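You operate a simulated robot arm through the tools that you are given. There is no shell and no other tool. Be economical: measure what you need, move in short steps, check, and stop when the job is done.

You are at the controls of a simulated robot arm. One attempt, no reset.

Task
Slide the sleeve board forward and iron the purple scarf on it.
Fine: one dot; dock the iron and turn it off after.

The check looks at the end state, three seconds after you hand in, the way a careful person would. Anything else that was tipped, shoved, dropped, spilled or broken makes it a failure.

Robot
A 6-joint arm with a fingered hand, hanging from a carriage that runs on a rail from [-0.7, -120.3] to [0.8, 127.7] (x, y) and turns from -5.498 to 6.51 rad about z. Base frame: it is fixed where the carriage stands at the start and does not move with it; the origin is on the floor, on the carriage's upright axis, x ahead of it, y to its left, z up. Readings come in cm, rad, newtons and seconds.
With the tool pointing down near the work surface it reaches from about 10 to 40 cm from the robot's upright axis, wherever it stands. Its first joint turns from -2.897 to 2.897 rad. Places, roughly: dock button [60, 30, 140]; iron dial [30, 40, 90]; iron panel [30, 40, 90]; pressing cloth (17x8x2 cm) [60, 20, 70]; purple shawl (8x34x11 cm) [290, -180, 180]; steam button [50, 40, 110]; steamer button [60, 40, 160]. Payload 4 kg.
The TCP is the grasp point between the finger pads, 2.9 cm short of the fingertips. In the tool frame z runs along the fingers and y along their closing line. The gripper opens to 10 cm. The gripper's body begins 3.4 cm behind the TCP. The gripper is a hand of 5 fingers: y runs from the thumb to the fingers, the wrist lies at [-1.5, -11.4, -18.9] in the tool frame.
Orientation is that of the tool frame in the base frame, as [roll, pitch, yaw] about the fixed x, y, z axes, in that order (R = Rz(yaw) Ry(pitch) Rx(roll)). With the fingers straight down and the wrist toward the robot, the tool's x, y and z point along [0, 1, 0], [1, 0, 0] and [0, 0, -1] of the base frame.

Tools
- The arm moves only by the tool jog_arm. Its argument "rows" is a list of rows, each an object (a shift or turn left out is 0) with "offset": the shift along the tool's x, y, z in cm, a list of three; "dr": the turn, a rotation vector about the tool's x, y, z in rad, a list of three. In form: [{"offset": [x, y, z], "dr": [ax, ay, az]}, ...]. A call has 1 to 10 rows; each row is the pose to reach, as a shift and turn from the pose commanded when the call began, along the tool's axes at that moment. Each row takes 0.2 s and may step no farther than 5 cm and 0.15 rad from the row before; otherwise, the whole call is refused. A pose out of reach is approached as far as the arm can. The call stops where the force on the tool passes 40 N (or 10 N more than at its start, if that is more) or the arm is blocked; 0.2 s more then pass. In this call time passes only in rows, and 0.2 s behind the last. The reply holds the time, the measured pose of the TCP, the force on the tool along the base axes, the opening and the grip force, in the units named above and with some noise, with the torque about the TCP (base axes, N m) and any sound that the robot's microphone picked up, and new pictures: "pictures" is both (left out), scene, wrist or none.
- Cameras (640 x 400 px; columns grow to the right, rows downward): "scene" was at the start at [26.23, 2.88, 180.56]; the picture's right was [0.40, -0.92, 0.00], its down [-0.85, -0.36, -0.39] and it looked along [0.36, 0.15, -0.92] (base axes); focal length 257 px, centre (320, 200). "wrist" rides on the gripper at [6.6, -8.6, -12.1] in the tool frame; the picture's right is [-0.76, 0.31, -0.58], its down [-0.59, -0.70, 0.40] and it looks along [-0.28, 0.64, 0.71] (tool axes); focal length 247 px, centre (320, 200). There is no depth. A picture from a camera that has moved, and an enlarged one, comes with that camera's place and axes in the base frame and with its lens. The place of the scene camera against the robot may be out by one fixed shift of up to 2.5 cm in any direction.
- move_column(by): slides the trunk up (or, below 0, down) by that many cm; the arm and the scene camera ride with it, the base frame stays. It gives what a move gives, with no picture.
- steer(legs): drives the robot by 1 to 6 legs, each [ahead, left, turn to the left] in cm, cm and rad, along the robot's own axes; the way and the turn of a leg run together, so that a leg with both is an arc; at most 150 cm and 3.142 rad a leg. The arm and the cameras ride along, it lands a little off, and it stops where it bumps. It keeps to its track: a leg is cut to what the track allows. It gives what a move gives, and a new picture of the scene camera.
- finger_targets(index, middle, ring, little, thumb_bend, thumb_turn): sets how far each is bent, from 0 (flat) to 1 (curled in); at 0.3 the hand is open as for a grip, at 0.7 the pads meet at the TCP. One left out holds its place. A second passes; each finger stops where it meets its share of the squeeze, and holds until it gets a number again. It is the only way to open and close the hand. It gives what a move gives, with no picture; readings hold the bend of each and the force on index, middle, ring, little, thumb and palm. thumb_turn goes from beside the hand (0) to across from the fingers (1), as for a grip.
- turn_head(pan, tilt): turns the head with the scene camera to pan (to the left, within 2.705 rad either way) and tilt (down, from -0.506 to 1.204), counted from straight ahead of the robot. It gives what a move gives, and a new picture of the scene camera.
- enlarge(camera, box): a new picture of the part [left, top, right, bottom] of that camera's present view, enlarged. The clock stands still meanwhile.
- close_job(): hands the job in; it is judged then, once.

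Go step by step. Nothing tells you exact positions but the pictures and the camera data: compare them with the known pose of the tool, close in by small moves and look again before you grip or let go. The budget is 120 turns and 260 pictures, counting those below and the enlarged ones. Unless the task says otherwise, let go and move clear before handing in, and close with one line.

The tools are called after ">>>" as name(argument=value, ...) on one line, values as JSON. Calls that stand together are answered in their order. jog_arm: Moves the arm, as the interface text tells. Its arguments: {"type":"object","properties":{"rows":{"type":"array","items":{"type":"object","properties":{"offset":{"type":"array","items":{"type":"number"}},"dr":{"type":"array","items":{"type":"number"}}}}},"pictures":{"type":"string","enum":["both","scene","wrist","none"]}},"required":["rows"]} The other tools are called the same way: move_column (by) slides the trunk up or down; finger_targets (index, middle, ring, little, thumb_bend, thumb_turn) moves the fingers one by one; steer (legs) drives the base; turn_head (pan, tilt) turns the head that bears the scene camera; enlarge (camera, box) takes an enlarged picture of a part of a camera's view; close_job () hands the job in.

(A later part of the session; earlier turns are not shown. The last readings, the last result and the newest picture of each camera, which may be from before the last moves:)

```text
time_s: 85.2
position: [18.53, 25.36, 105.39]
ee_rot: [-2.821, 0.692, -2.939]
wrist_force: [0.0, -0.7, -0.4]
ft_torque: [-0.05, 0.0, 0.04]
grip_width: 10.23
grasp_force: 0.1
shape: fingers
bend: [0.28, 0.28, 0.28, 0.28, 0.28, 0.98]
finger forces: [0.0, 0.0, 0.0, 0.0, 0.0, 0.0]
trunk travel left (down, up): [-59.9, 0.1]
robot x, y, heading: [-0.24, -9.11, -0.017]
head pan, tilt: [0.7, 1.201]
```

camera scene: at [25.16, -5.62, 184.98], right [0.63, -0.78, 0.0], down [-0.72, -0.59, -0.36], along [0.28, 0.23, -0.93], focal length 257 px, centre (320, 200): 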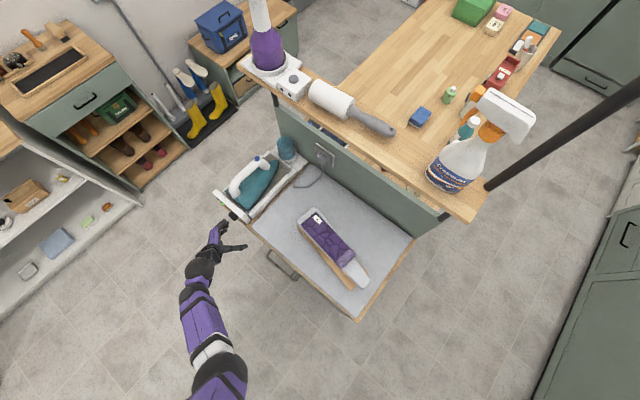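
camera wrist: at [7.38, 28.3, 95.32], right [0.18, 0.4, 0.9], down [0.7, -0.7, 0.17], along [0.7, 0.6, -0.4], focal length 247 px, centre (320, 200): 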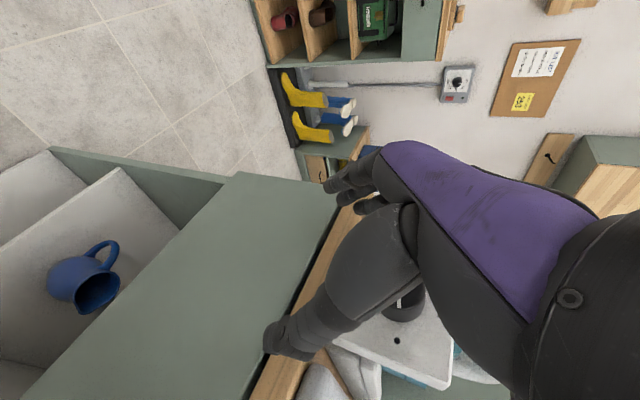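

>>> jog_arm(rows=[{"offset": [-2.1, -0.2, 0.5], "dr": [-0.04, 0.118, 0.013]}, {"offset": [-4.2, -0.5, 1.0], "dr": [-0.08, 0.237, 0.027]}, {"offset": [-6.3, -0.7, 1.5], "dr": [-0.12, 0.355, 0.04]}, {"offset": [-8.4, -0.9, 2.1], "dr": [-0.16, 0.474, 0.054]}, {"offset": [-10.5, -1.2, 2.6], "dr": [-0.2, 0.592, 0.067]}, {"offset": [-12.5, -1.4, 3.1], "dr": [-0.239, 0.711, 0.081]}])

```text
time_s: 86.6
position: [30.0, 25.5, 111.39]
ee_rot: [3.137, 0.0, -3.139]
wrist_force: [-1.9, -0.2, -1.2]
ft_torque: [0.01, -0.07, -0.01]
grip_width: 10.23
grasp_force: 0.0
shape: fingers
bend: [0.28, 0.28, 0.28, 0.28, 0.28, 0.98]
finger forces: [0.0, 0.1, 0.1, 0.0, 0.1, 0.0]
trunk travel left (down, up): [-59.9, 0.1]
robot x, y, heading: [0.17, -9.45, -0.018]
head pan, tilt: [0.7, 1.201]
camera scene: at [25.16, -5.53, 184.99], right [0.63, -0.78, 0.0], down [-0.72, -0.59, -0.36], along [0.28, 0.23, -0.93], focal length 257 px, centre (320, 200)
camera wrist: at [23.42, 16.78, 123.33], right [0.76, 0.31, 0.58], down [0.59, -0.7, -0.4], along [0.28, 0.64, -0.71], focal length 247 px, centre (320, 200)
```

scene: 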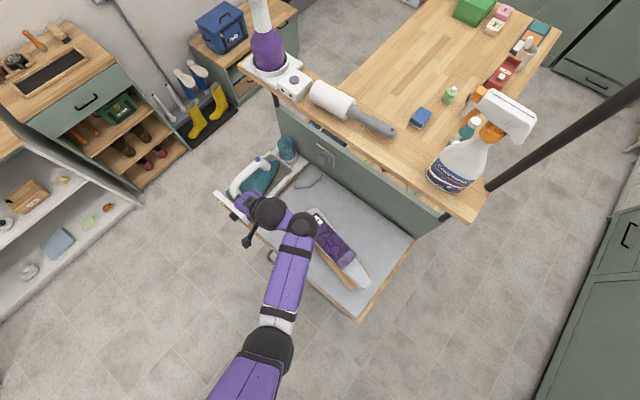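
wrist: 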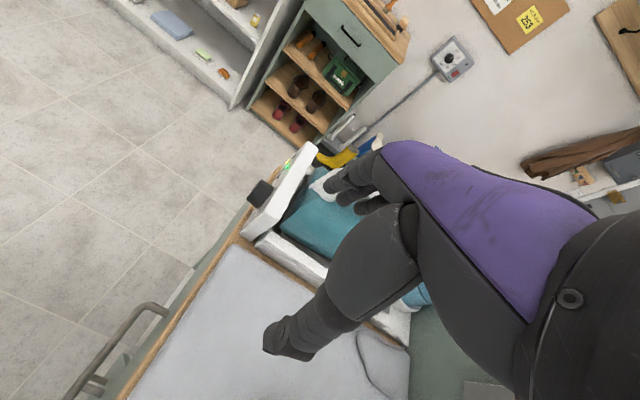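

The hand is upright again. From stereo, the iron handle runs along x at y≈40.3, x 35–47, top z≈106. I move above it.

>>> jog_arm(rows=[{"offset": [-2, 0, -3]}, {"offset": [-4, 0, -6]}, {"offset": [-6.5, 3, -7]}, {"offset": [-9, 6, -7]}, {"offset": [-11, 9.5, -7]}, {"offset": [-11, 13, -7]}, {"offset": [-11, 14.8, -7]}])

>>> enlarge(camera="scene", box=[190, 120, 330, 260])

```text
time_s: 88.2
position: [41.07, 40.33, 118.4]
ee_rot: [3.14, 0.002, -3.139]
wrist_force: [0.4, 0.1, 0.7]
ft_torque: [0.02, -0.01, 0.01]
grip_width: 10.23
grasp_force: 0.0
shape: fingers
bend: [0.28, 0.28, 0.28, 0.28, 0.28, 0.98]
finger forces: [0.1, 0.0, 0.0, 0.0, 0.0, 0.0]
out of reach, approached as far as the arm can: row 1, 2, 3
trunk travel left (down, up): [-59.9, 0.1]
robot x, y, heading: [-0.02, -9.41, -0.02]
head pan, tilt: [0.7, 1.201]
camera scene: at [25.18, -5.53, 185.0], right [0.63, -0.78, 0.0], down [-0.72, -0.59, -0.36], along [0.28, 0.23, -0.93], focal length 257 px, centre (320, 200)
camera wrist: at [34.49, 31.78, 130.3], right [0.75, 0.31, 0.58], down [0.59, -0.7, -0.4], along [0.28, 0.64, -0.71], focal length 247 px, centre (320, 200)
```

scene: 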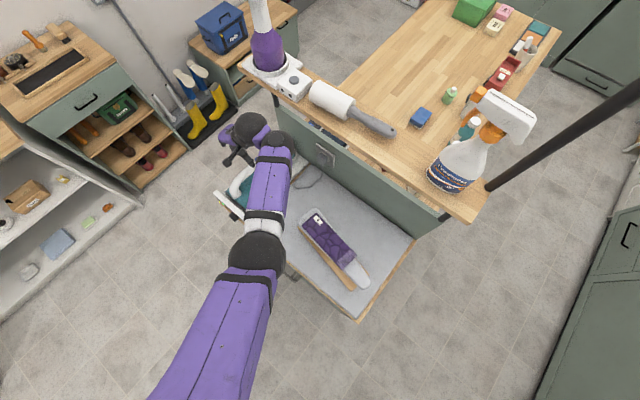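
wrist: 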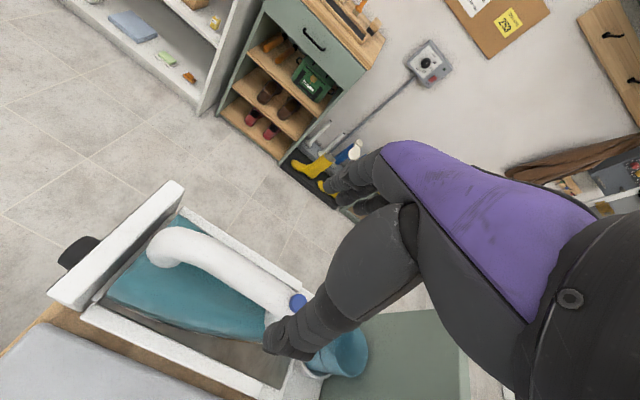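

```text
2.86 times, centred on (260, 190) of scene
camera zoom: at [25.18, -5.53, 185.0], right [0.63, -0.78, 0.0], down [-0.72, -0.59, -0.36], along [0.28, 0.23, -0.93], focal length 734 px, centre (491, 229)
```

zoom: 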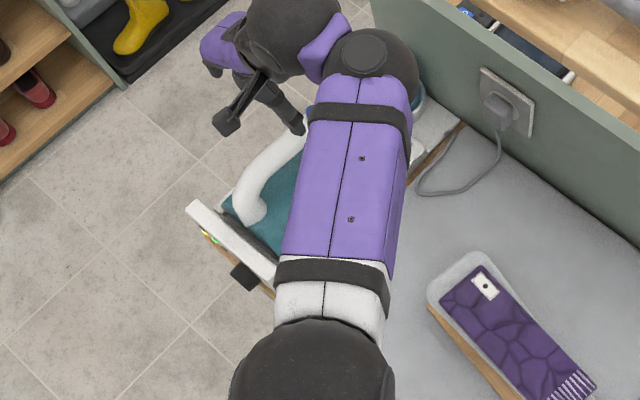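

Handle confirmed at y≈39.7, x 34–46. I centre on it and descend with the hand open.

>>> jog_arm(rows=[{"offset": [0.8, -0.5, 4]}, {"offset": [0.8, -0.5, 8]}, {"offset": [0.8, -0.5, 11]}])

>>> enlarge(camera="wrist", box=[160, 120, 400, 360])

```text
time_s: 89.0
position: [39.97, 39.88, 107.35]
ee_rot: [3.14, 0.002, -3.139]
wrist_force: [0.1, -0.3, 0.1]
ft_torque: [-0.02, -0.02, -0.02]
grip_width: 10.24
grasp_force: 0.1
shape: fingers
bend: [0.28, 0.28, 0.28, 0.28, 0.28, 0.98]
finger forces: [0.1, 0.0, 0.0, 0.1, 0.0, 0.1]
trunk travel left (down, up): [-59.9, 0.1]
robot x, y, heading: [-0.06, -9.4, -0.013]
head pan, tilt: [0.7, 1.201]
camera scene: at [25.17, -5.53, 185.0], right [0.63, -0.78, 0.0], down [-0.72, -0.59, -0.36], along [0.28, 0.23, -0.93], focal length 257 px, centre (320, 200)
camera wrist: at [33.41, 31.26, 119.28], right [0.75, 0.31, 0.58], down [0.59, -0.7, -0.4], along [0.28, 0.64, -0.71], focal length 247 px, centre (320, 200)
```

scene: 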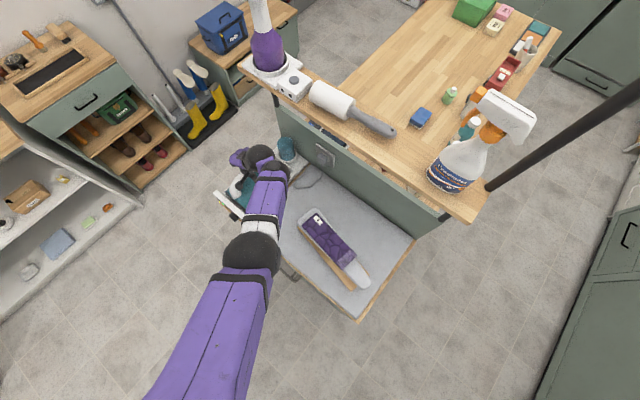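
wrist: 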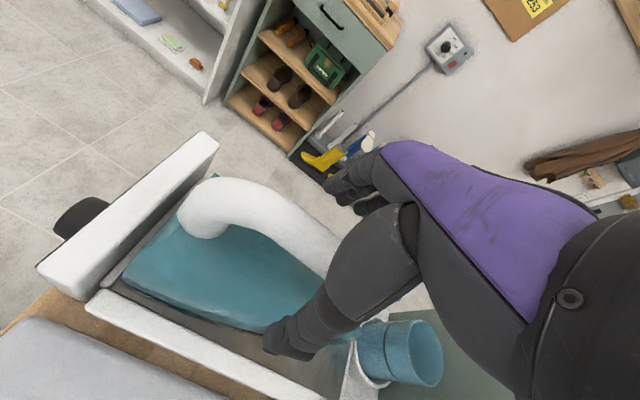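

```text
1.67 times, centred on (280, 240) of wrist
camera zoom: at [33.41, 31.26, 119.28], right [0.75, 0.31, 0.58], down [0.59, -0.7, -0.4], along [0.28, 0.64, -0.71], focal length 412 px, centre (387, 133)
```

zoom: 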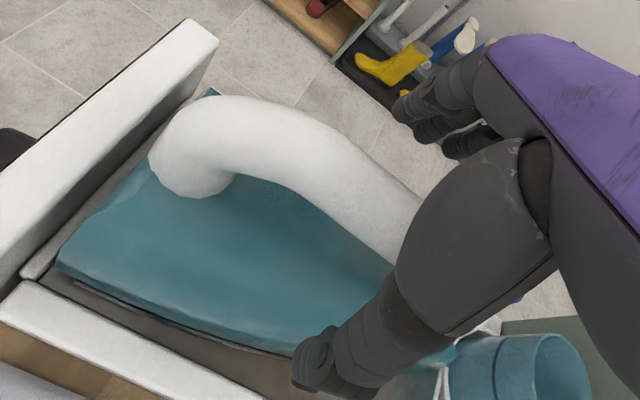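

>>> jog_arm(rows=[{"offset": [0, 0.2, 1.5]}, {"offset": [0, 0.2, 3]}], pictures="none")

>>> finger_targets(index=0.75, middle=0.75, ring=0.75, little=0.75, thumb_bend=0.75)

>>> enlarge(camera="wrist", box=[160, 120, 400, 360])

```text
time_s: 89.6
position: [40.08, 39.81, 105.31]
ee_rot: [3.138, 0.003, -3.136]
wrist_force: [-0.2, -0.5, 0.4]
ft_torque: [0.02, -0.02, -0.02]
grip_width: 10.27
grasp_force: 0.2
shape: fingers
bend: [0.28, 0.28, 0.28, 0.28, 0.28, 0.98]
finger forces: [0.1, 0.0, 0.1, 0.0, 0.0, 0.0]
out of reach, approached as far as the arm can: row 2
trunk travel left (down, up): [-59.9, 0.1]
robot x, y, heading: [0.06, -9.32, -0.021]
head pan, tilt: [0.7, 1.201]
```

```text
time_s: 90.6
position: [39.91, 39.72, 105.19]
ee_rot: [3.14, 0.003, -3.138]
wrist_force: [0.1, -0.8, 0.9]
ft_torque: [-0.03, 0.15, 0.09]
grip_width: 0.4
grasp_force: 14.1
shape: fingers
bend: [0.74, 0.75, 0.74, 0.74, 0.64, 0.95]
finger forces: [8.7, 0.8, 2.1, 4.1, 12.2, 0.1]
trunk travel left (down, up): [-59.9, 0.1]
robot x, y, heading: [0.18, -9.41, -0.018]
head pan, tilt: [0.7, 1.201]
```

```text
1.67 times, centred on (280, 240) of wrist
camera zoom: at [33.26, 31.07, 117.18], right [0.76, 0.31, 0.58], down [0.59, -0.7, -0.4], along [0.28, 0.64, -0.71], focal length 412 px, centre (387, 133)
```

zoom: 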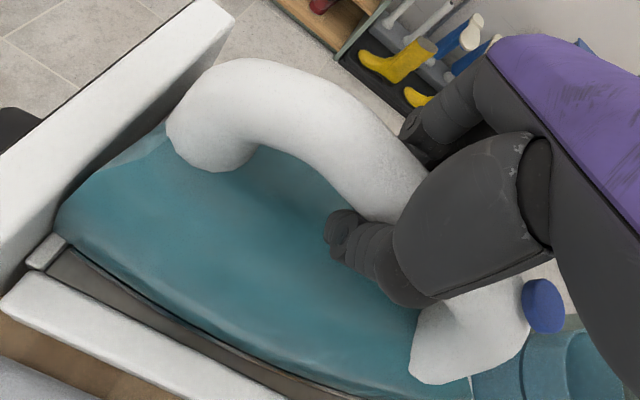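

The fingers close under the handle but a bit low on contact; I reopen, lower the trunk 1.5 cm for a deeper hold, and re-close.

>>> finger_targets(index=0.3, middle=0.3, ring=0.3, little=0.3, thumb_bend=0.3)

>>> move_column(by=-1.5)

>>> finger_targets(index=0.9, middle=0.9, ring=0.9, little=0.9, thumb_bend=0.9)

>>> enlarge(camera="wrist", box=[160, 120, 400, 360])

```text
time_s: 91.6
position: [39.98, 39.92, 105.36]
ee_rot: [3.137, 0.002, -3.138]
wrist_force: [-0.4, -0.6, 0.4]
ft_torque: [-0.01, 0.03, -0.03]
grip_width: 9.81
grasp_force: 0.1
shape: fingers
bend: [0.3, 0.3, 0.3, 0.3, 0.3, 0.98]
finger forces: [0.1, 0.1, 0.1, 0.0, 0.0, 0.0]
trunk travel left (down, up): [-59.9, 0.1]
robot x, y, heading: [-0.32, -9.28, -0.024]
head pan, tilt: [0.7, 1.201]
```

```text
time_s: 92.3
position: [39.97, 39.83, 103.87]
ee_rot: [3.138, 0.0, -3.139]
wrist_force: [0.2, 0.3, 0.8]
ft_torque: [0.0, 0.0, -0.03]
grip_width: 9.83
grasp_force: 0.0
shape: fingers
bend: [0.3, 0.3, 0.3, 0.3, 0.3, 0.98]
finger forces: [0.0, 0.0, 0.0, 0.1, 0.0, 0.1]
trunk travel left (down, up): [-58.4, 1.6]
robot x, y, heading: [-0.16, -9.38, -0.019]
head pan, tilt: [0.7, 1.201]
```

```text
time_s: 93.3
position: [39.83, 39.66, 103.64]
ee_rot: [3.141, 0.001, -3.14]
wrist_force: [-0.1, -1.2, -10.9]
ft_torque: [0.19, 0.37, 0.05]
grip_width: 0.0
grasp_force: 8.6
shape: fingers
bend: [0.8, 0.9, 0.89, 0.88, 0.78, 0.96]
finger forces: [0.0, 0.5, 4.9, 9.1, 3.0, 0.1]
trunk travel left (down, up): [-58.4, 1.6]
robot x, y, heading: [-0.16, -9.12, -0.02]
head pan, tilt: [0.7, 1.201]
```

```text
1.67 times, centred on (280, 240) of wrist
camera zoom: at [33.28, 31.05, 115.69], right [0.76, 0.31, 0.58], down [0.59, -0.7, -0.4], along [0.28, 0.64, -0.71], focal length 412 px, centre (387, 133)
```

zoom: 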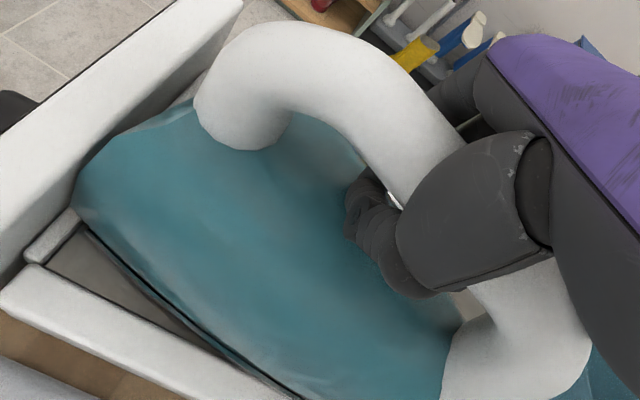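

>>> finger_targets(index=0.3, middle=0.3, ring=0.3, little=0.3, thumb_bend=0.3)

>>> jog_arm(rows=[{"offset": [0, 0, -1.3]}, {"offset": [0, 0, -2.5]}], pictures="none")

>>> finger_targets(index=0.75, middle=0.75, ring=0.75, little=0.75, thumb_bend=0.75)

>>> enlarge(camera="wrist", box=[160, 120, 400, 360])

```text
time_s: 94.3
position: [39.95, 39.85, 103.83]
ee_rot: [3.138, 0.002, -3.138]
wrist_force: [0.0, 0.8, -0.8]
ft_torque: [-0.02, -0.03, 0.02]
grip_width: 9.84
grasp_force: 0.1
shape: fingers
bend: [0.3, 0.3, 0.3, 0.3, 0.3, 0.98]
finger forces: [0.1, 0.1, 0.0, 0.0, 0.1, 0.1]
trunk travel left (down, up): [-58.4, 1.6]
robot x, y, heading: [-0.07, -9.42, -0.017]
head pan, tilt: [0.7, 1.201]
```

```text
time_s: 94.9
position: [40.77, 40.55, 105.72]
ee_rot: [3.139, 0.0, -3.139]
wrist_force: [-0.8, -0.6, 0.0]
ft_torque: [0.0, -0.04, 0.01]
grip_width: 9.84
grasp_force: 0.0
shape: fingers
bend: [0.3, 0.3, 0.3, 0.3, 0.3, 0.98]
finger forces: [0.0, 0.1, 0.0, 0.0, 0.0, 0.1]
out of reach, approached as far as the arm can: row 1, 2
trunk travel left (down, up): [-58.4, 1.6]
robot x, y, heading: [-0.07, -8.97, -0.016]
head pan, tilt: [0.7, 1.201]
```

```text
time_s: 95.9
position: [40.62, 40.43, 105.64]
ee_rot: [-3.141, -0.001, -3.137]
wrist_force: [0.9, -1.2, 0.6]
ft_torque: [0.11, 0.05, 0.09]
grip_width: 0.38
grasp_force: 10.3
shape: fingers
bend: [0.74, 0.75, 0.75, 0.75, 0.64, 0.98]
finger forces: [7.4, 0.0, 0.5, 2.5, 10.6, 0.0]
trunk travel left (down, up): [-58.4, 1.6]
robot x, y, heading: [0.04, -9.55, -0.016]
head pan, tilt: [0.7, 1.201]
```

```text
1.67 times, centred on (280, 240) of wrist
camera zoom: at [34.04, 31.73, 117.58], right [0.76, 0.31, 0.58], down [0.59, -0.7, -0.4], along [0.28, 0.64, -0.71], focal length 412 px, centre (387, 133)
```

zoom: 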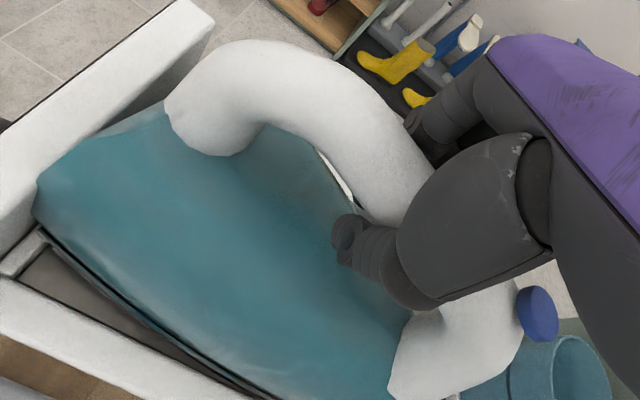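

The handle is captured in a closed ring of fingers. I tighten and lift a little to see if the iron follows level.

>>> finger_targets(index=0.88, middle=0.88, ring=0.88, little=0.88, thumb_bend=0.88)

>>> move_column(by=1.5)

>>> enlarge(camera="wrist", box=[160, 120, 400, 360])

```text
time_s: 96.9
position: [40.69, 40.45, 105.74]
ee_rot: [3.14, 0.0, -3.136]
wrist_force: [0.5, -2.8, -10.1]
ft_torque: [0.2, 0.17, 0.06]
grip_width: 0.0
grasp_force: 13.2
shape: fingers
bend: [0.86, 0.86, 0.86, 0.87, 0.75, 0.94]
finger forces: [0.9, 4.2, 5.9, 4.7, 9.4, 0.0]
trunk travel left (down, up): [-58.4, 1.6]
robot x, y, heading: [-0.12, -9.56, -0.023]
head pan, tilt: [0.7, 1.201]
```

```text
time_s: 97.5
position: [40.63, 40.41, 107.27]
ee_rot: [3.14, 0.0, -3.137]
wrist_force: [-0.2, -0.2, -10.8]
ft_torque: [0.17, 0.14, -0.02]
grip_width: 0.02
grasp_force: 9.9
shape: fingers
bend: [0.86, 0.87, 0.86, 0.88, 0.75, 0.93]
finger forces: [1.7, 3.3, 5.1, 3.1, 6.5, 0.0]
trunk travel left (down, up): [-59.9, 0.1]
robot x, y, heading: [0.2, -9.19, -0.013]
head pan, tilt: [0.7, 1.201]
```

```text
1.67 times, centred on (280, 240) of wrist
camera zoom: at [34.09, 31.78, 119.16], right [0.76, 0.31, 0.58], down [0.59, -0.7, -0.4], along [0.28, 0.64, -0.71], focal length 412 px, centre (387, 133)
```

zoom: 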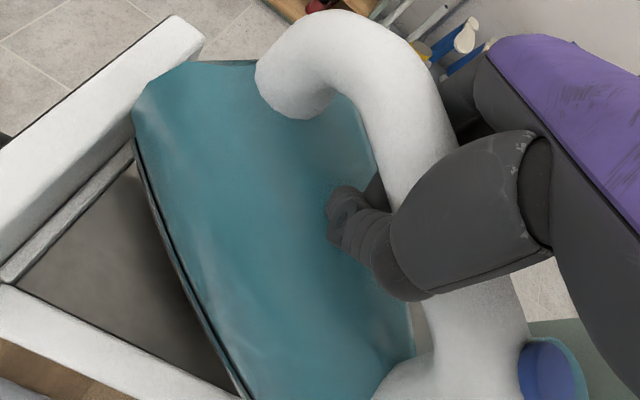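

>>> jog_arm(rows=[{"offset": [0, 0, -1]}])

>>> enlarge(camera="scene", box=[190, 120, 330, 260])

```text
time_s: 97.9
position: [41.11, 40.85, 108.18]
ee_rot: [3.14, -0.001, -3.136]
wrist_force: [0.6, -0.2, -10.8]
ft_torque: [0.23, 0.05, 0.02]
grip_width: 0.0
grasp_force: 12.5
shape: fingers
bend: [0.87, 0.87, 0.86, 0.88, 0.77, 0.92]
finger forces: [4.1, 3.0, 5.0, 3.3, 9.9, 0.1]
out of reach, approached as far as the arm can: row 1
trunk travel left (down, up): [-59.9, 0.1]
robot x, y, heading: [-0.04, -9.32, -0.017]
head pan, tilt: [0.7, 1.201]
camera scene: at [25.16, -5.55, 184.99], right [0.63, -0.78, 0.0], down [-0.72, -0.59, -0.36], along [0.28, 0.23, -0.93], focal length 257 px, centre (320, 200)
camera wrist: at [34.59, 32.04, 120.03], right [0.76, 0.31, 0.58], down [0.59, -0.7, -0.4], along [0.28, 0.64, -0.71], focal length 247 px, centre (320, 200)
```

scene: 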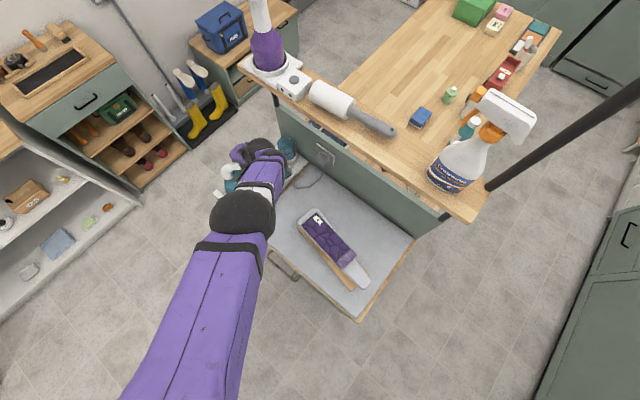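
wrist: 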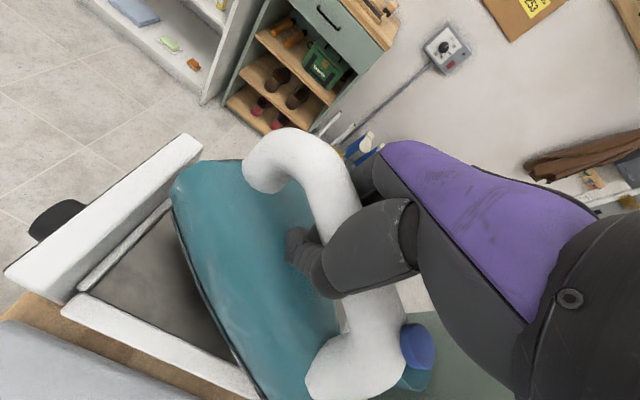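

```text
2.86 times, centred on (260, 190) of scene
camera zoom: at [25.16, -5.55, 184.99], right [0.63, -0.78, 0.0], down [-0.72, -0.59, -0.36], along [0.28, 0.23, -0.93], focal length 734 px, centre (491, 229)
```

zoom: 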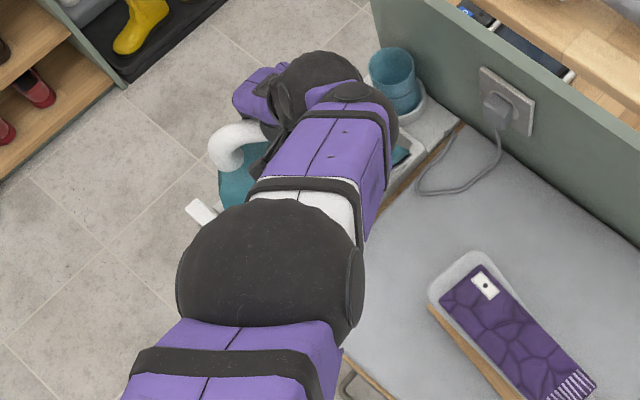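

The iron pivots nose-down because the ring grip is loose and behind its balance point. I set it back down and re-grip higher (pinching the tube) and further forward.

>>> jog_arm(rows=[{"offset": [0.5, -0.45, 1]}], pictures="none")

>>> move_column(by=-2)

>>> finger_targets(index=0.55, middle=0.55, ring=0.55, little=0.55, thumb_bend=0.5)

>>> finger_targets(index=0.3, middle=0.3, ring=0.3, little=0.3, thumb_bend=0.3)

>>> enlarge(camera="wrist", box=[0, 0, 640, 400])

```text
time_s: 98.3
position: [40.54, 40.29, 106.87]
ee_rot: [3.139, -0.002, -3.136]
wrist_force: [-1.0, -0.1, -12.1]
ft_torque: [0.19, 0.13, -0.03]
grip_width: 0.0
grasp_force: 13.1
shape: fingers
bend: [0.87, 0.87, 0.86, 0.88, 0.77, 0.92]
finger forces: [4.3, 3.3, 5.7, 3.7, 8.9, 0.0]
trunk travel left (down, up): [-59.9, 0.1]
robot x, y, heading: [-0.07, -9.32, -0.02]
head pan, tilt: [0.7, 1.201]
```

```text
time_s: 99.0
position: [40.57, 40.3, 104.89]
ee_rot: [3.14, -0.003, -3.137]
wrist_force: [0.6, -0.4, -11.3]
ft_torque: [0.22, 0.11, 0.0]
grip_width: 0.0
grasp_force: 13.0
shape: fingers
bend: [0.87, 0.87, 0.86, 0.88, 0.77, 0.92]
finger forces: [4.2, 3.3, 5.5, 3.6, 9.7, 0.0]
trunk travel left (down, up): [-57.9, 2.1]
robot x, y, heading: [-0.1, -9.15, -0.015]
head pan, tilt: [0.7, 1.201]
```

```text
time_s: 100.0
position: [40.66, 40.37, 105.07]
ee_rot: [3.139, -0.001, -3.136]
wrist_force: [-0.1, 0.2, -0.8]
ft_torque: [0.02, 0.0, -0.01]
grip_width: 4.37
grasp_force: 0.1
shape: fingers
bend: [0.55, 0.55, 0.55, 0.55, 0.5, 0.97]
finger forces: [0.1, 0.1, 0.0, 0.1, 0.0, 0.0]
trunk travel left (down, up): [-57.9, 2.1]
robot x, y, heading: [-0.13, -9.48, -0.018]
head pan, tilt: [0.7, 1.201]
```

```text
time_s: 101.0
position: [40.61, 40.36, 105.06]
ee_rot: [3.137, 0.0, -3.137]
wrist_force: [-0.6, -0.1, -1.0]
ft_torque: [0.02, 0.0, 0.01]
grip_width: 9.82
grasp_force: 0.1
shape: fingers
bend: [0.3, 0.3, 0.3, 0.3, 0.3, 0.97]
finger forces: [0.0, 0.1, 0.0, 0.0, 0.1, 0.0]
trunk travel left (down, up): [-57.9, 2.1]
robot x, y, heading: [-0.13, -9.36, -0.021]
head pan, tilt: [0.7, 1.201]
```

```text
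1.00 times, centred on (320, 200) of wrist (not enlarged: the box is as wide or as high as the picture)
camera zoom: at [34.08, 31.67, 116.99], right [0.76, 0.31, 0.58], down [0.59, -0.7, -0.4], along [0.28, 0.64, -0.71], focal length 247 px, centre (320, 200)
```

zoom: 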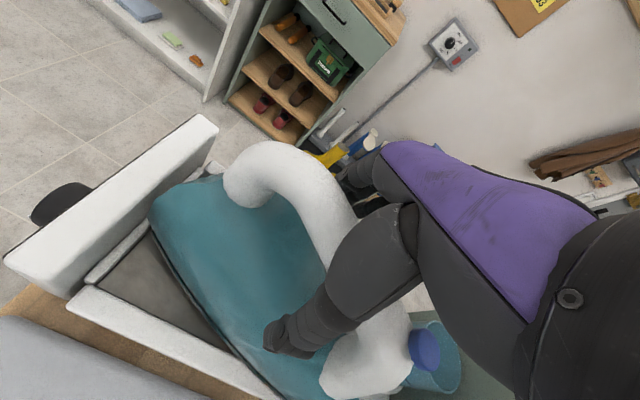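

I move the hand up clear and inspect how the iron sits.

>>> move_column(by=2)

>>> jog_arm(rows=[{"offset": [-1, 1, -2]}, {"offset": [-2, 2, -4]}, {"offset": [-2, 3, -8]}, {"offset": [-2, 4, -12]}])

>>> turn_head(pan=1.0, tilt=1.2)

```text
time_s: 101.6
position: [40.59, 40.37, 106.98]
ee_rot: [3.139, 0.0, -3.136]
wrist_force: [0.3, -0.2, -0.7]
ft_torque: [0.01, -0.01, 0.01]
grip_width: 9.85
grasp_force: 0.0
shape: fingers
bend: [0.3, 0.3, 0.3, 0.3, 0.3, 0.97]
finger forces: [0.0, 0.0, 0.0, 0.1, 0.1, 0.0]
trunk travel left (down, up): [-59.9, 0.1]
robot x, y, heading: [-0.01, -9.35, -0.017]
head pan, tilt: [0.7, 1.201]
```

```text
time_s: 102.6
position: [42.52, 44.65, 119.06]
ee_rot: [3.14, -0.003, -3.139]
wrist_force: [1.0, -0.5, -0.2]
ft_torque: [0.01, -0.02, 0.01]
grip_width: 9.8
grasp_force: 0.1
shape: fingers
bend: [0.3, 0.3, 0.3, 0.3, 0.3, 0.98]
finger forces: [0.0, 0.0, 0.0, 0.0, 0.0, 0.0]
out of reach, approached as far as the arm can: row 2
trunk travel left (down, up): [-59.9, 0.1]
robot x, y, heading: [-0.34, -9.27, -0.017]
head pan, tilt: [0.7, 1.201]
camera scene: at [25.17, -5.53, 184.99], right [0.63, -0.78, 0.0], down [-0.72, -0.59, -0.36], along [0.28, 0.23, -0.93], focal length 257 px, centre (320, 200)
camera wrist: at [35.94, 35.93, 131.08], right [0.76, 0.31, 0.58], down [0.59, -0.7, -0.4], along [0.28, 0.64, -0.71], focal length 247 px, centre (320, 200)
```

scene: 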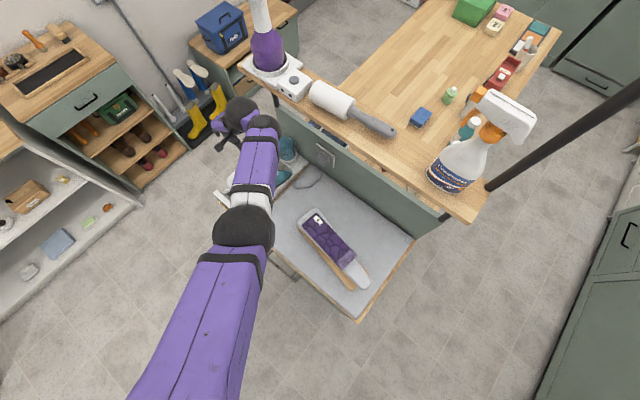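
wrist: 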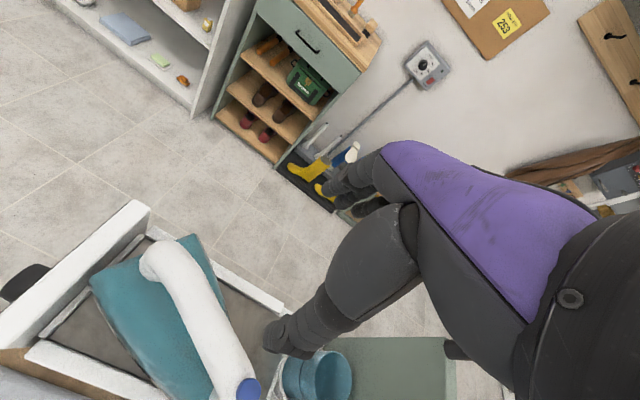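

```text
time_s: 103.4
position: [42.62, 44.65, 119.02]
ee_rot: [3.138, -0.001, -3.136]
wrist_force: [0.2, -0.4, -0.8]
ft_torque: [-0.01, -0.01, 0.0]
grip_width: 9.84
grasp_force: 0.0
shape: fingers
bend: [0.3, 0.3, 0.3, 0.3, 0.3, 0.98]
finger forces: [0.0, 0.0, 0.0, 0.0, 0.1, 0.0]
trunk travel left (down, up): [-59.9, 0.1]
robot x, y, heading: [-0.19, -9.2, -0.024]
head pan, tilt: [1.0, 1.201]
camera scene: at [23.94, -4.4, 185.0], right [0.83, -0.55, 0.0], down [-0.52, -0.78, -0.36], along [0.2, 0.3, -0.93], focal length 257 px, centre (320, 200)
```

scene: 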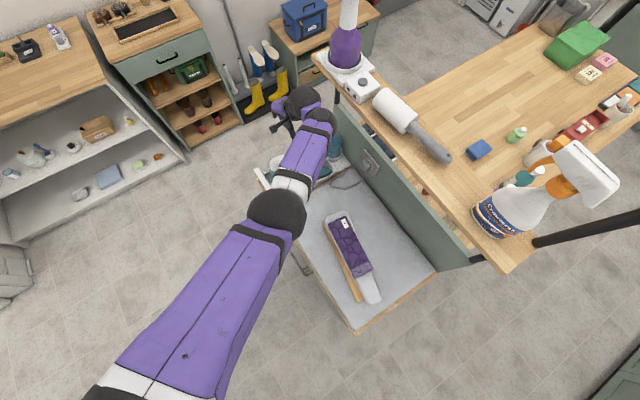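

The iron is back in the tray but yawed about 22° clockwise (handle from ≈(34,41) to ≈(46,36)). I align the hand with that yaw over its balance point to pinch the tube properly.

>>> steer(legs=[[0, -6.3, 0]])

>>> jog_arm(rows=[{"offset": [0.5, 0, 2], "dr": [0, 0, 0.13]}, {"offset": [1, 0, 4], "dr": [0, 0, 0.26]}, {"offset": [1.5, 0, 7], "dr": [0, 0, 0.385]}])

>>> enlarge(camera="scene", box=[220, 90, 380, 230])

```text
time_s: 104.4
position: [42.54, 38.21, 119.13]
ee_rot: [3.138, 0.0, -3.137]
wrist_force: [0.4, -0.3, -0.1]
ft_torque: [-0.04, 0.0, -0.02]
grip_width: 9.85
grasp_force: 0.1
shape: fingers
bend: [0.3, 0.3, 0.3, 0.3, 0.3, 0.98]
finger forces: [0.1, 0.1, 0.0, 0.1, 0.1, 0.0]
trunk travel left (down, up): [-59.9, 0.1]
robot x, y, heading: [-0.25, -15.39, -0.016]
head pan, tilt: [1.0, 1.201]
camera scene: at [23.9, -10.88, 185.0], right [0.83, -0.55, 0.0], down [-0.52, -0.78, -0.36], along [0.2, 0.3, -0.93], focal length 257 px, centre (320, 200)
```

scene: 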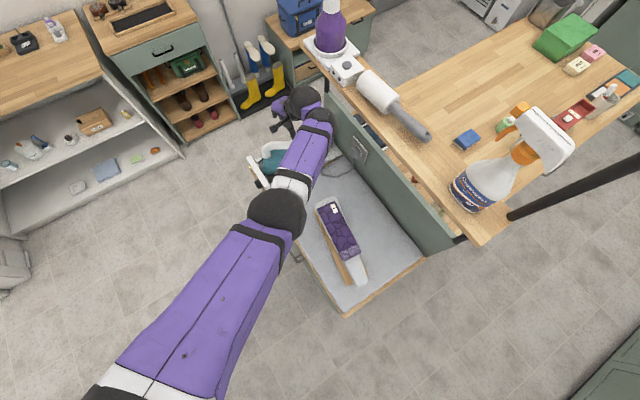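

```text
time_s: 105.2
position: [41.02, 38.11, 112.05]
ee_rot: [3.139, -0.001, 2.758]
wrist_force: [0.3, -0.2, -0.1]
ft_torque: [-0.03, 0.06, 0.01]
grip_width: 9.84
grasp_force: 0.1
shape: fingers
bend: [0.3, 0.3, 0.3, 0.3, 0.3, 0.98]
finger forces: [0.0, 0.0, 0.0, 0.1, 0.0, 0.0]
trunk travel left (down, up): [-59.9, 0.1]
robot x, y, heading: [0.05, -15.64, -0.021]
head pan, tilt: [1.0, 1.201]
camera scene: at [23.91, -10.89, 185.01], right [0.83, -0.55, 0.0], down [-0.52, -0.78, -0.36], along [0.2, 0.3, -0.93], focal length 257 px, centre (320, 200)
camera wrist: at [31.77, 32.5, 124.03], right [0.82, 0.0, 0.58], down [0.28, -0.87, -0.4], along [0.5, 0.49, -0.71], focal length 247 px, centre (320, 200)
```

scene: 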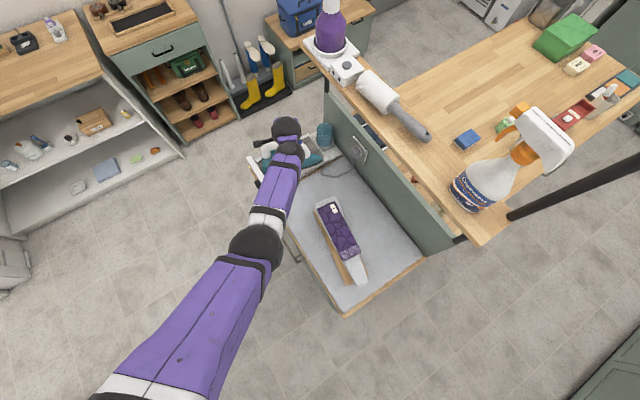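
wrist: 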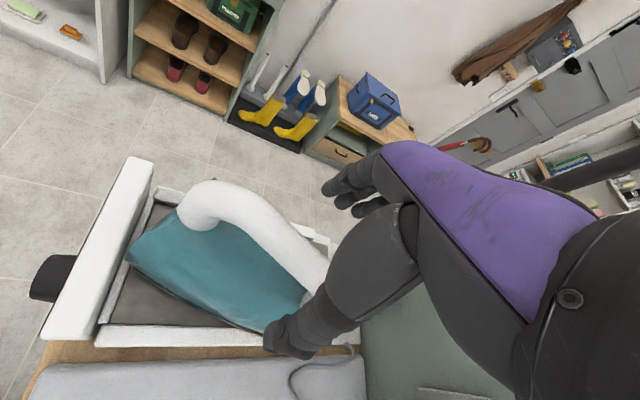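

```text
2.86 times, centred on (300, 160) of scene
camera zoom: at [23.91, -10.89, 185.01], right [0.83, -0.55, 0.0], down [-0.52, -0.78, -0.36], along [0.2, 0.3, -0.93], focal length 734 px, centre (377, 314)
```

zoom: 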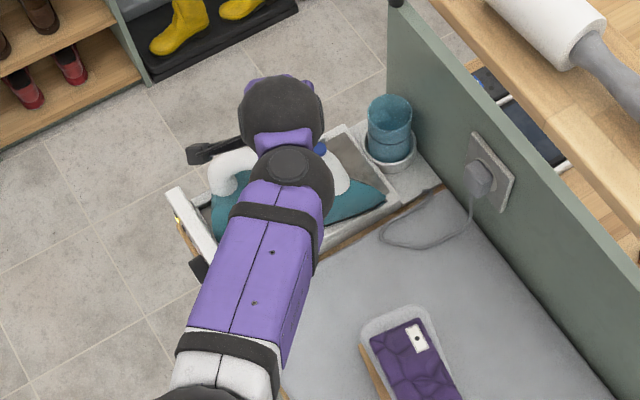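

The iron lies flat in the tray, just yawed. I descend so the pads are level with the tube and pinch.

>>> jog_arm(rows=[{"offset": [0, 0, 2]}, {"offset": [0, 0, 4]}, {"offset": [0, 0, 4.7]}], pictures="none")

>>> finger_targets(index=0.68, middle=0.68, ring=0.68, little=0.68, thumb_bend=0.68)

>>> enlarge(camera="wrist", box=[160, 120, 400, 360])

```text
time_s: 106.0
position: [41.22, 38.1, 107.52]
ee_rot: [3.141, -0.003, 2.76]
wrist_force: [-0.2, 0.2, -0.6]
ft_torque: [0.01, 0.01, 0.0]
grip_width: 9.84
grasp_force: 0.0
shape: fingers
bend: [0.3, 0.3, 0.3, 0.3, 0.3, 0.98]
finger forces: [0.0, 0.0, 0.0, 0.0, 0.0, 0.0]
trunk travel left (down, up): [-59.9, 0.1]
robot x, y, heading: [-0.2, -15.89, -0.02]
head pan, tilt: [1.0, 1.201]
```

```text
time_s: 107.0
position: [41.14, 38.22, 107.39]
ee_rot: [3.139, -0.002, 2.76]
wrist_force: [-1.4, 1.7, -0.9]
ft_torque: [-0.05, 0.02, 0.09]
grip_width: 1.79
grasp_force: 5.4
shape: fingers
bend: [0.64, 0.68, 0.67, 0.67, 0.65, 0.97]
finger forces: [3.9, 0.2, 0.7, 1.2, 5.0, 0.1]
trunk travel left (down, up): [-59.9, 0.1]
robot x, y, heading: [-0.19, -15.92, -0.02]
head pan, tilt: [1.0, 1.201]
```

```text
1.67 times, centred on (280, 240) of wrist
camera zoom: at [31.84, 32.61, 119.42], right [0.82, 0.0, 0.58], down [0.29, -0.87, -0.4], along [0.5, 0.49, -0.71], focal length 412 px, centre (387, 133)
```

zoom: 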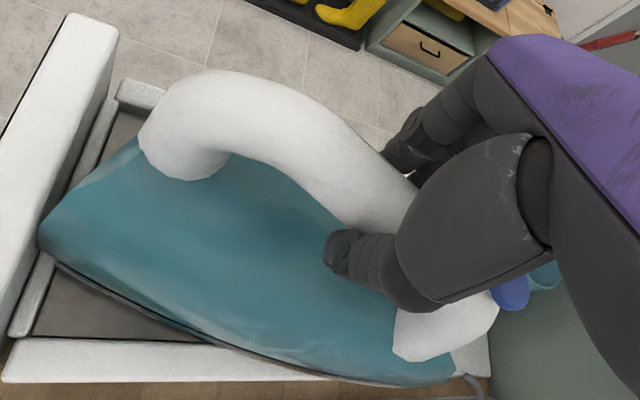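

Pads contact the tube (1.8 cm apart). I squeeze more firmly.

>>> finger_targets(index=0.95, middle=0.95, ring=0.95, little=0.95, thumb_bend=0.95)

>>> enlarge(camera="wrist", box=[160, 120, 400, 360])

```text
time_s: 108.0
position: [41.14, 38.17, 107.36]
ee_rot: [-3.141, -0.002, 2.759]
wrist_force: [-0.9, 0.1, -11.1]
ft_torque: [0.15, 0.09, -0.01]
grip_width: 0.57
grasp_force: 37.5
shape: fingers
bend: [0.85, 0.78, 0.8, 0.95, 0.77, 0.88]
finger forces: [22.9, 8.2, 9.0, 0.1, 34.8, 0.0]
trunk travel left (down, up): [-59.9, 0.1]
robot x, y, heading: [-0.54, -15.67, -0.019]
head pan, tilt: [1.0, 1.201]
```

```text
1.67 times, centred on (280, 240) of wrist
camera zoom: at [31.79, 32.52, 119.35], right [0.82, 0.0, 0.58], down [0.28, -0.87, -0.4], along [0.5, 0.49, -0.71], focal length 412 px, centre (387, 133)
```

zoom: 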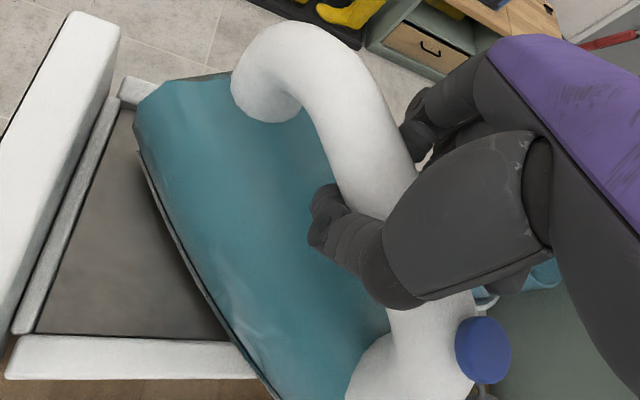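

The firm squeeze lifted the iron and twisted it a bit in the hand, but it is now held strongly (35 N). I lift and look whether the sole is level.

>>> jog_arm(rows=[{"offset": [0, 0, -2]}, {"offset": [0, 0, -5]}, {"offset": [0, 0, -8]}])

>>> turn_head(pan=1.1, tilt=0.95)

```text
time_s: 108.8
position: [41.07, 37.96, 115.37]
ee_rot: [3.141, -0.003, 2.761]
wrist_force: [-0.2, -1.3, -12.7]
ft_torque: [0.17, -0.02, 0.04]
grip_width: 0.52
grasp_force: 37.7
shape: fingers
bend: [0.86, 0.78, 0.8, 0.95, 0.77, 0.88]
finger forces: [22.9, 8.1, 9.2, 0.0, 35.7, 0.1]
trunk travel left (down, up): [-59.9, 0.1]
robot x, y, heading: [-0.42, -15.97, -0.014]
head pan, tilt: [1.0, 1.201]
camera scene: at [23.88, -10.91, 184.98], right [0.83, -0.55, 0.0], down [-0.52, -0.78, -0.36], along [0.2, 0.3, -0.93], focal length 257 px, centre (320, 200)
camera wrist: at [31.77, 32.44, 127.41], right [0.82, 0.0, 0.58], down [0.28, -0.87, -0.4], along [0.5, 0.49, -0.71], focal length 247 px, centre (320, 200)
```

scene: 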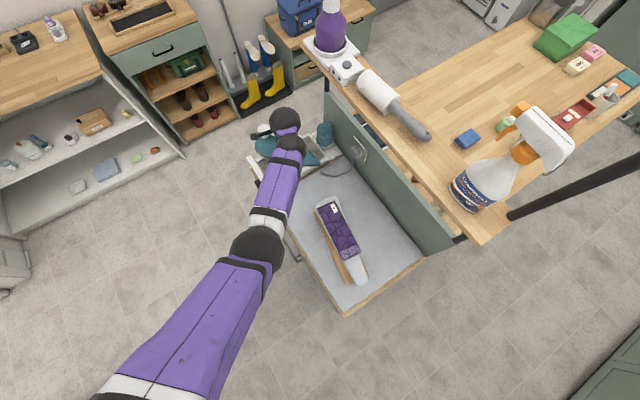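
wrist: 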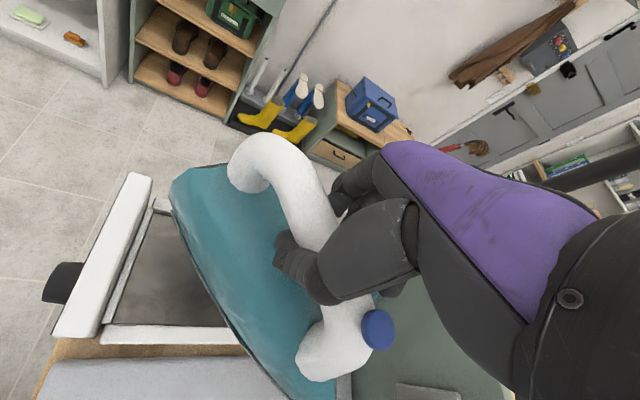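

```text
time_s: 109.6
position: [41.13, 38.1, 115.37]
ee_rot: [3.141, -0.002, 2.761]
wrist_force: [0.3, -0.4, -10.9]
ft_torque: [0.1, 0.08, -0.02]
grip_width: 0.52
grasp_force: 37.9
shape: fingers
bend: [0.86, 0.78, 0.8, 0.95, 0.77, 0.88]
finger forces: [23.1, 7.9, 9.1, 0.0, 34.9, 0.1]
trunk travel left (down, up): [-59.9, 0.1]
robot x, y, heading: [-0.01, -15.63, -0.019]
head pan, tilt: [1.1, 0.949]
camera scene: at [24.19, -9.15, 186.59], right [0.88, -0.47, 0.0], down [-0.38, -0.72, -0.58], along [0.27, 0.51, -0.81], focal length 257 px, centre (320, 200)
```

scene: 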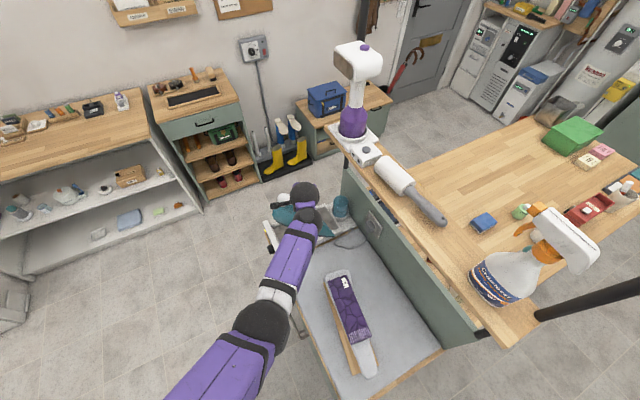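

The iron hangs nearly level with heading about −50°. I raise it further and drive right to bring it over the scarf.

>>> jog_arm(rows=[{"offset": [0, 0, -2.5]}, {"offset": [0, 0, -5.5]}], pictures="none")

>>> steer(legs=[[0, -28.5, 0]])

>>> enlarge(camera="wrist", box=[0, 0, 640, 400])

```text
time_s: 110.2
position: [41.04, 38.03, 120.81]
ee_rot: [3.14, -0.001, 2.761]
wrist_force: [1.1, 0.0, -12.2]
ft_torque: [0.2, 0.01, 0.03]
grip_width: 0.47
grasp_force: 38.0
shape: fingers
bend: [0.86, 0.78, 0.8, 0.95, 0.78, 0.88]
finger forces: [22.6, 7.9, 9.2, 0.0, 36.0, 0.1]
trunk travel left (down, up): [-59.9, 0.1]
robot x, y, heading: [-0.03, -15.58, -0.011]
head pan, tilt: [1.1, 0.949]
```

```text
time_s: 112.2
position: [40.96, 9.81, 120.79]
ee_rot: [3.138, -0.002, 2.759]
wrist_force: [-0.4, 0.0, -10.7]
ft_torque: [0.09, 0.02, -0.02]
grip_width: 0.48
grasp_force: 36.8
shape: fingers
bend: [0.86, 0.78, 0.8, 0.95, 0.78, 0.88]
finger forces: [22.9, 7.7, 8.8, 0.0, 34.6, 0.0]
trunk travel left (down, up): [-59.9, 0.1]
robot x, y, heading: [-0.18, -43.85, -0.026]
head pan, tilt: [1.1, 0.949]
camera scene: at [24.03, -37.24, 186.6], right [0.88, -0.47, 0.0], down [-0.38, -0.72, -0.58], along [0.27, 0.51, -0.81], focal length 257 px, centre (320, 200)
```

scene: 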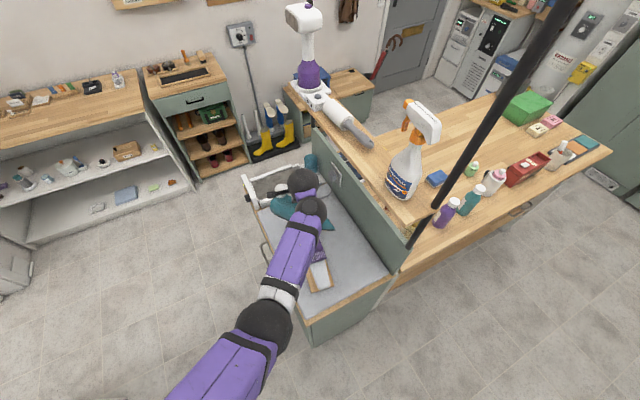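

```text
1.00 times, centred on (320, 200) of wrist (not enlarged: the box is as wide or as high as the picture)
camera zoom: at [31.58, 4.3, 132.72], right [0.82, 0.0, 0.58], down [0.28, -0.87, -0.4], along [0.5, 0.49, -0.71], focal length 247 px, centre (320, 200)
```

zoom: 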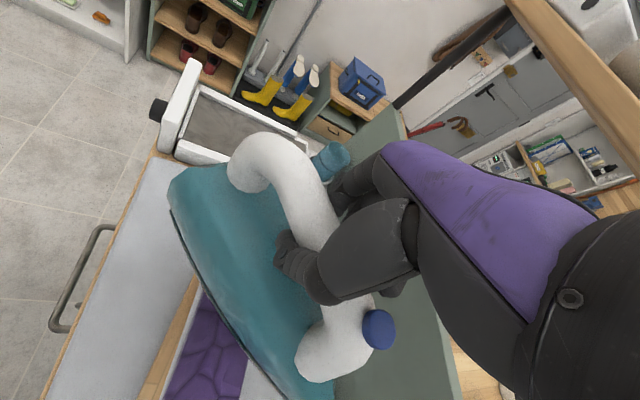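

I lower the iron gently onto the scarf, watching the force.

>>> jog_arm(rows=[{"offset": [0, 0, 1.5]}, {"offset": [0, 0, 3]}], pictures="wrist")

>>> jog_arm(rows=[{"offset": [0, 0, 0.7]}], pictures="none")

>>> jog_arm(rows=[{"offset": [0, 0, 0.7]}], pictures="none")

```text
time_s: 112.8
position: [40.87, 9.71, 117.73]
ee_rot: [-3.14, -0.001, 2.76]
wrist_force: [-0.5, -0.1, -11.4]
ft_torque: [0.09, 0.06, -0.02]
grip_width: 0.45
grasp_force: 36.9
shape: fingers
bend: [0.86, 0.78, 0.8, 0.95, 0.78, 0.88]
finger forces: [22.8, 7.9, 8.9, 0.0, 34.5, 0.0]
trunk travel left (down, up): [-59.9, 0.1]
robot x, y, heading: [-0.24, -43.73, -0.02]
head pan, tilt: [1.1, 0.949]
camera wrist: at [31.55, 4.18, 129.73], right [0.82, 0.0, 0.57], down [0.28, -0.87, -0.4], along [0.5, 0.49, -0.71], focal length 247 px, centre (320, 200)
```

wrist: 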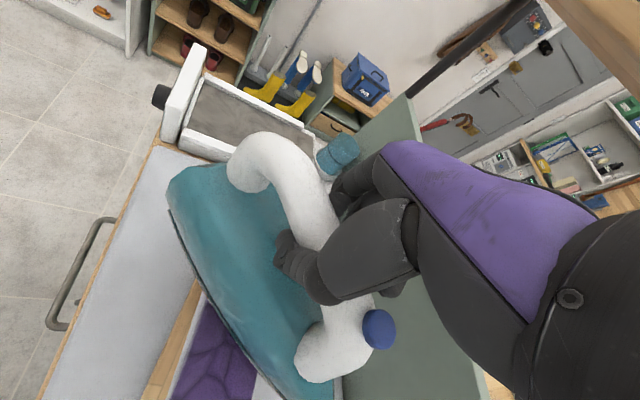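

```text
time_s: 113.2
position: [40.88, 9.69, 117.06]
ee_rot: [3.141, -0.001, 2.76]
wrist_force: [-0.1, 0.3, -12.4]
ft_torque: [0.12, 0.08, -0.02]
grip_width: 0.47
grasp_force: 36.9
shape: fingers
bend: [0.86, 0.78, 0.8, 0.95, 0.78, 0.88]
finger forces: [22.4, 7.9, 8.9, 0.1, 34.7, 0.1]
trunk travel left (down, up): [-59.9, 0.1]
robot x, y, heading: [-0.0, -43.53, -0.021]
head pan, tilt: [1.1, 0.949]
```

```text
time_s: 113.5
position: [40.97, 9.86, 116.31]
ee_rot: [-3.141, -0.002, 2.759]
wrist_force: [0.5, -0.8, -12.1]
ft_torque: [0.13, 0.04, -0.04]
grip_width: 0.43
grasp_force: 36.8
shape: fingers
bend: [0.86, 0.78, 0.8, 0.95, 0.78, 0.88]
finger forces: [22.2, 7.8, 8.9, 0.0, 34.7, 0.0]
trunk travel left (down, up): [-59.9, 0.1]
robot x, y, heading: [-0.64, -44.03, -0.021]
head pan, tilt: [1.1, 0.949]
```

>>> jog_arm(rows=[{"offset": [0, 0, 0.7]}], pictures="none")

>>> jog_arm(rows=[{"offset": [0, 0, 0.7]}], pictures="none")

>>> jog_arm(rows=[{"offset": [0, 0, 0.5]}], pictures="wrist")

```text
time_s: 114.0
position: [40.92, 9.88, 115.54]
ee_rot: [3.14, -0.001, 2.76]
wrist_force: [0.1, -0.9, -11.7]
ft_torque: [0.11, 0.03, 0.0]
grip_width: 0.46
grasp_force: 37.4
shape: fingers
bend: [0.86, 0.78, 0.8, 0.95, 0.78, 0.88]
finger forces: [22.5, 7.6, 8.8, 0.1, 34.8, 0.0]
trunk travel left (down, up): [-59.9, 0.1]
robot x, y, heading: [-0.36, -43.94, -0.017]
head pan, tilt: [1.1, 0.949]
```

```text
time_s: 114.3
position: [41.05, 9.99, 114.69]
ee_rot: [3.139, -0.002, 2.759]
wrist_force: [-0.1, -0.7, -9.6]
ft_torque: [0.01, 0.13, 0.0]
grip_width: 0.46
grasp_force: 36.8
shape: fingers
bend: [0.86, 0.78, 0.8, 0.95, 0.78, 0.88]
finger forces: [23.2, 7.6, 8.8, 0.1, 33.4, 0.0]
trunk travel left (down, up): [-59.9, 0.1]
robot x, y, heading: [0.09, -43.72, -0.018]
head pan, tilt: [1.1, 0.949]
```

```text
time_s: 114.8
position: [41.0, 9.97, 114.56]
ee_rot: [3.136, 0.0, 2.758]
wrist_force: [1.5, 0.8, -1.9]
ft_torque: [0.05, 0.18, -0.03]
grip_width: 0.32
grasp_force: 35.3
shape: fingers
bend: [0.86, 0.79, 0.81, 0.95, 0.8, 0.88]
finger forces: [22.7, 7.0, 8.5, 0.1, 31.9, 0.0]
trunk travel left (down, up): [-59.9, 0.1]
robot x, y, heading: [-0.16, -44.05, -0.021]
head pan, tilt: [1.1, 0.949]
camera wrist: at [31.64, 4.41, 126.54], right [0.82, 0.0, 0.58], down [0.28, -0.87, -0.4], along [0.5, 0.49, -0.71], focal length 247 px, centre (320, 200)
```

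wrist: 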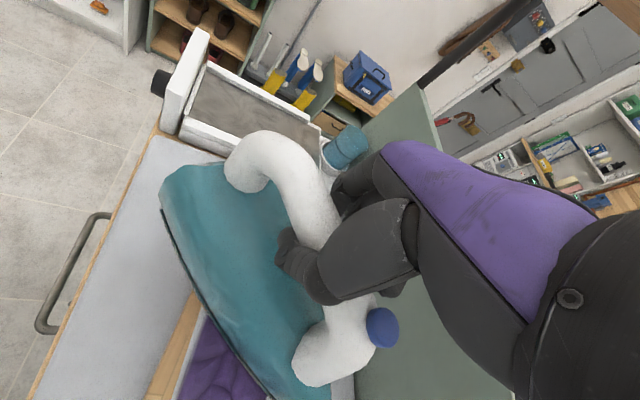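

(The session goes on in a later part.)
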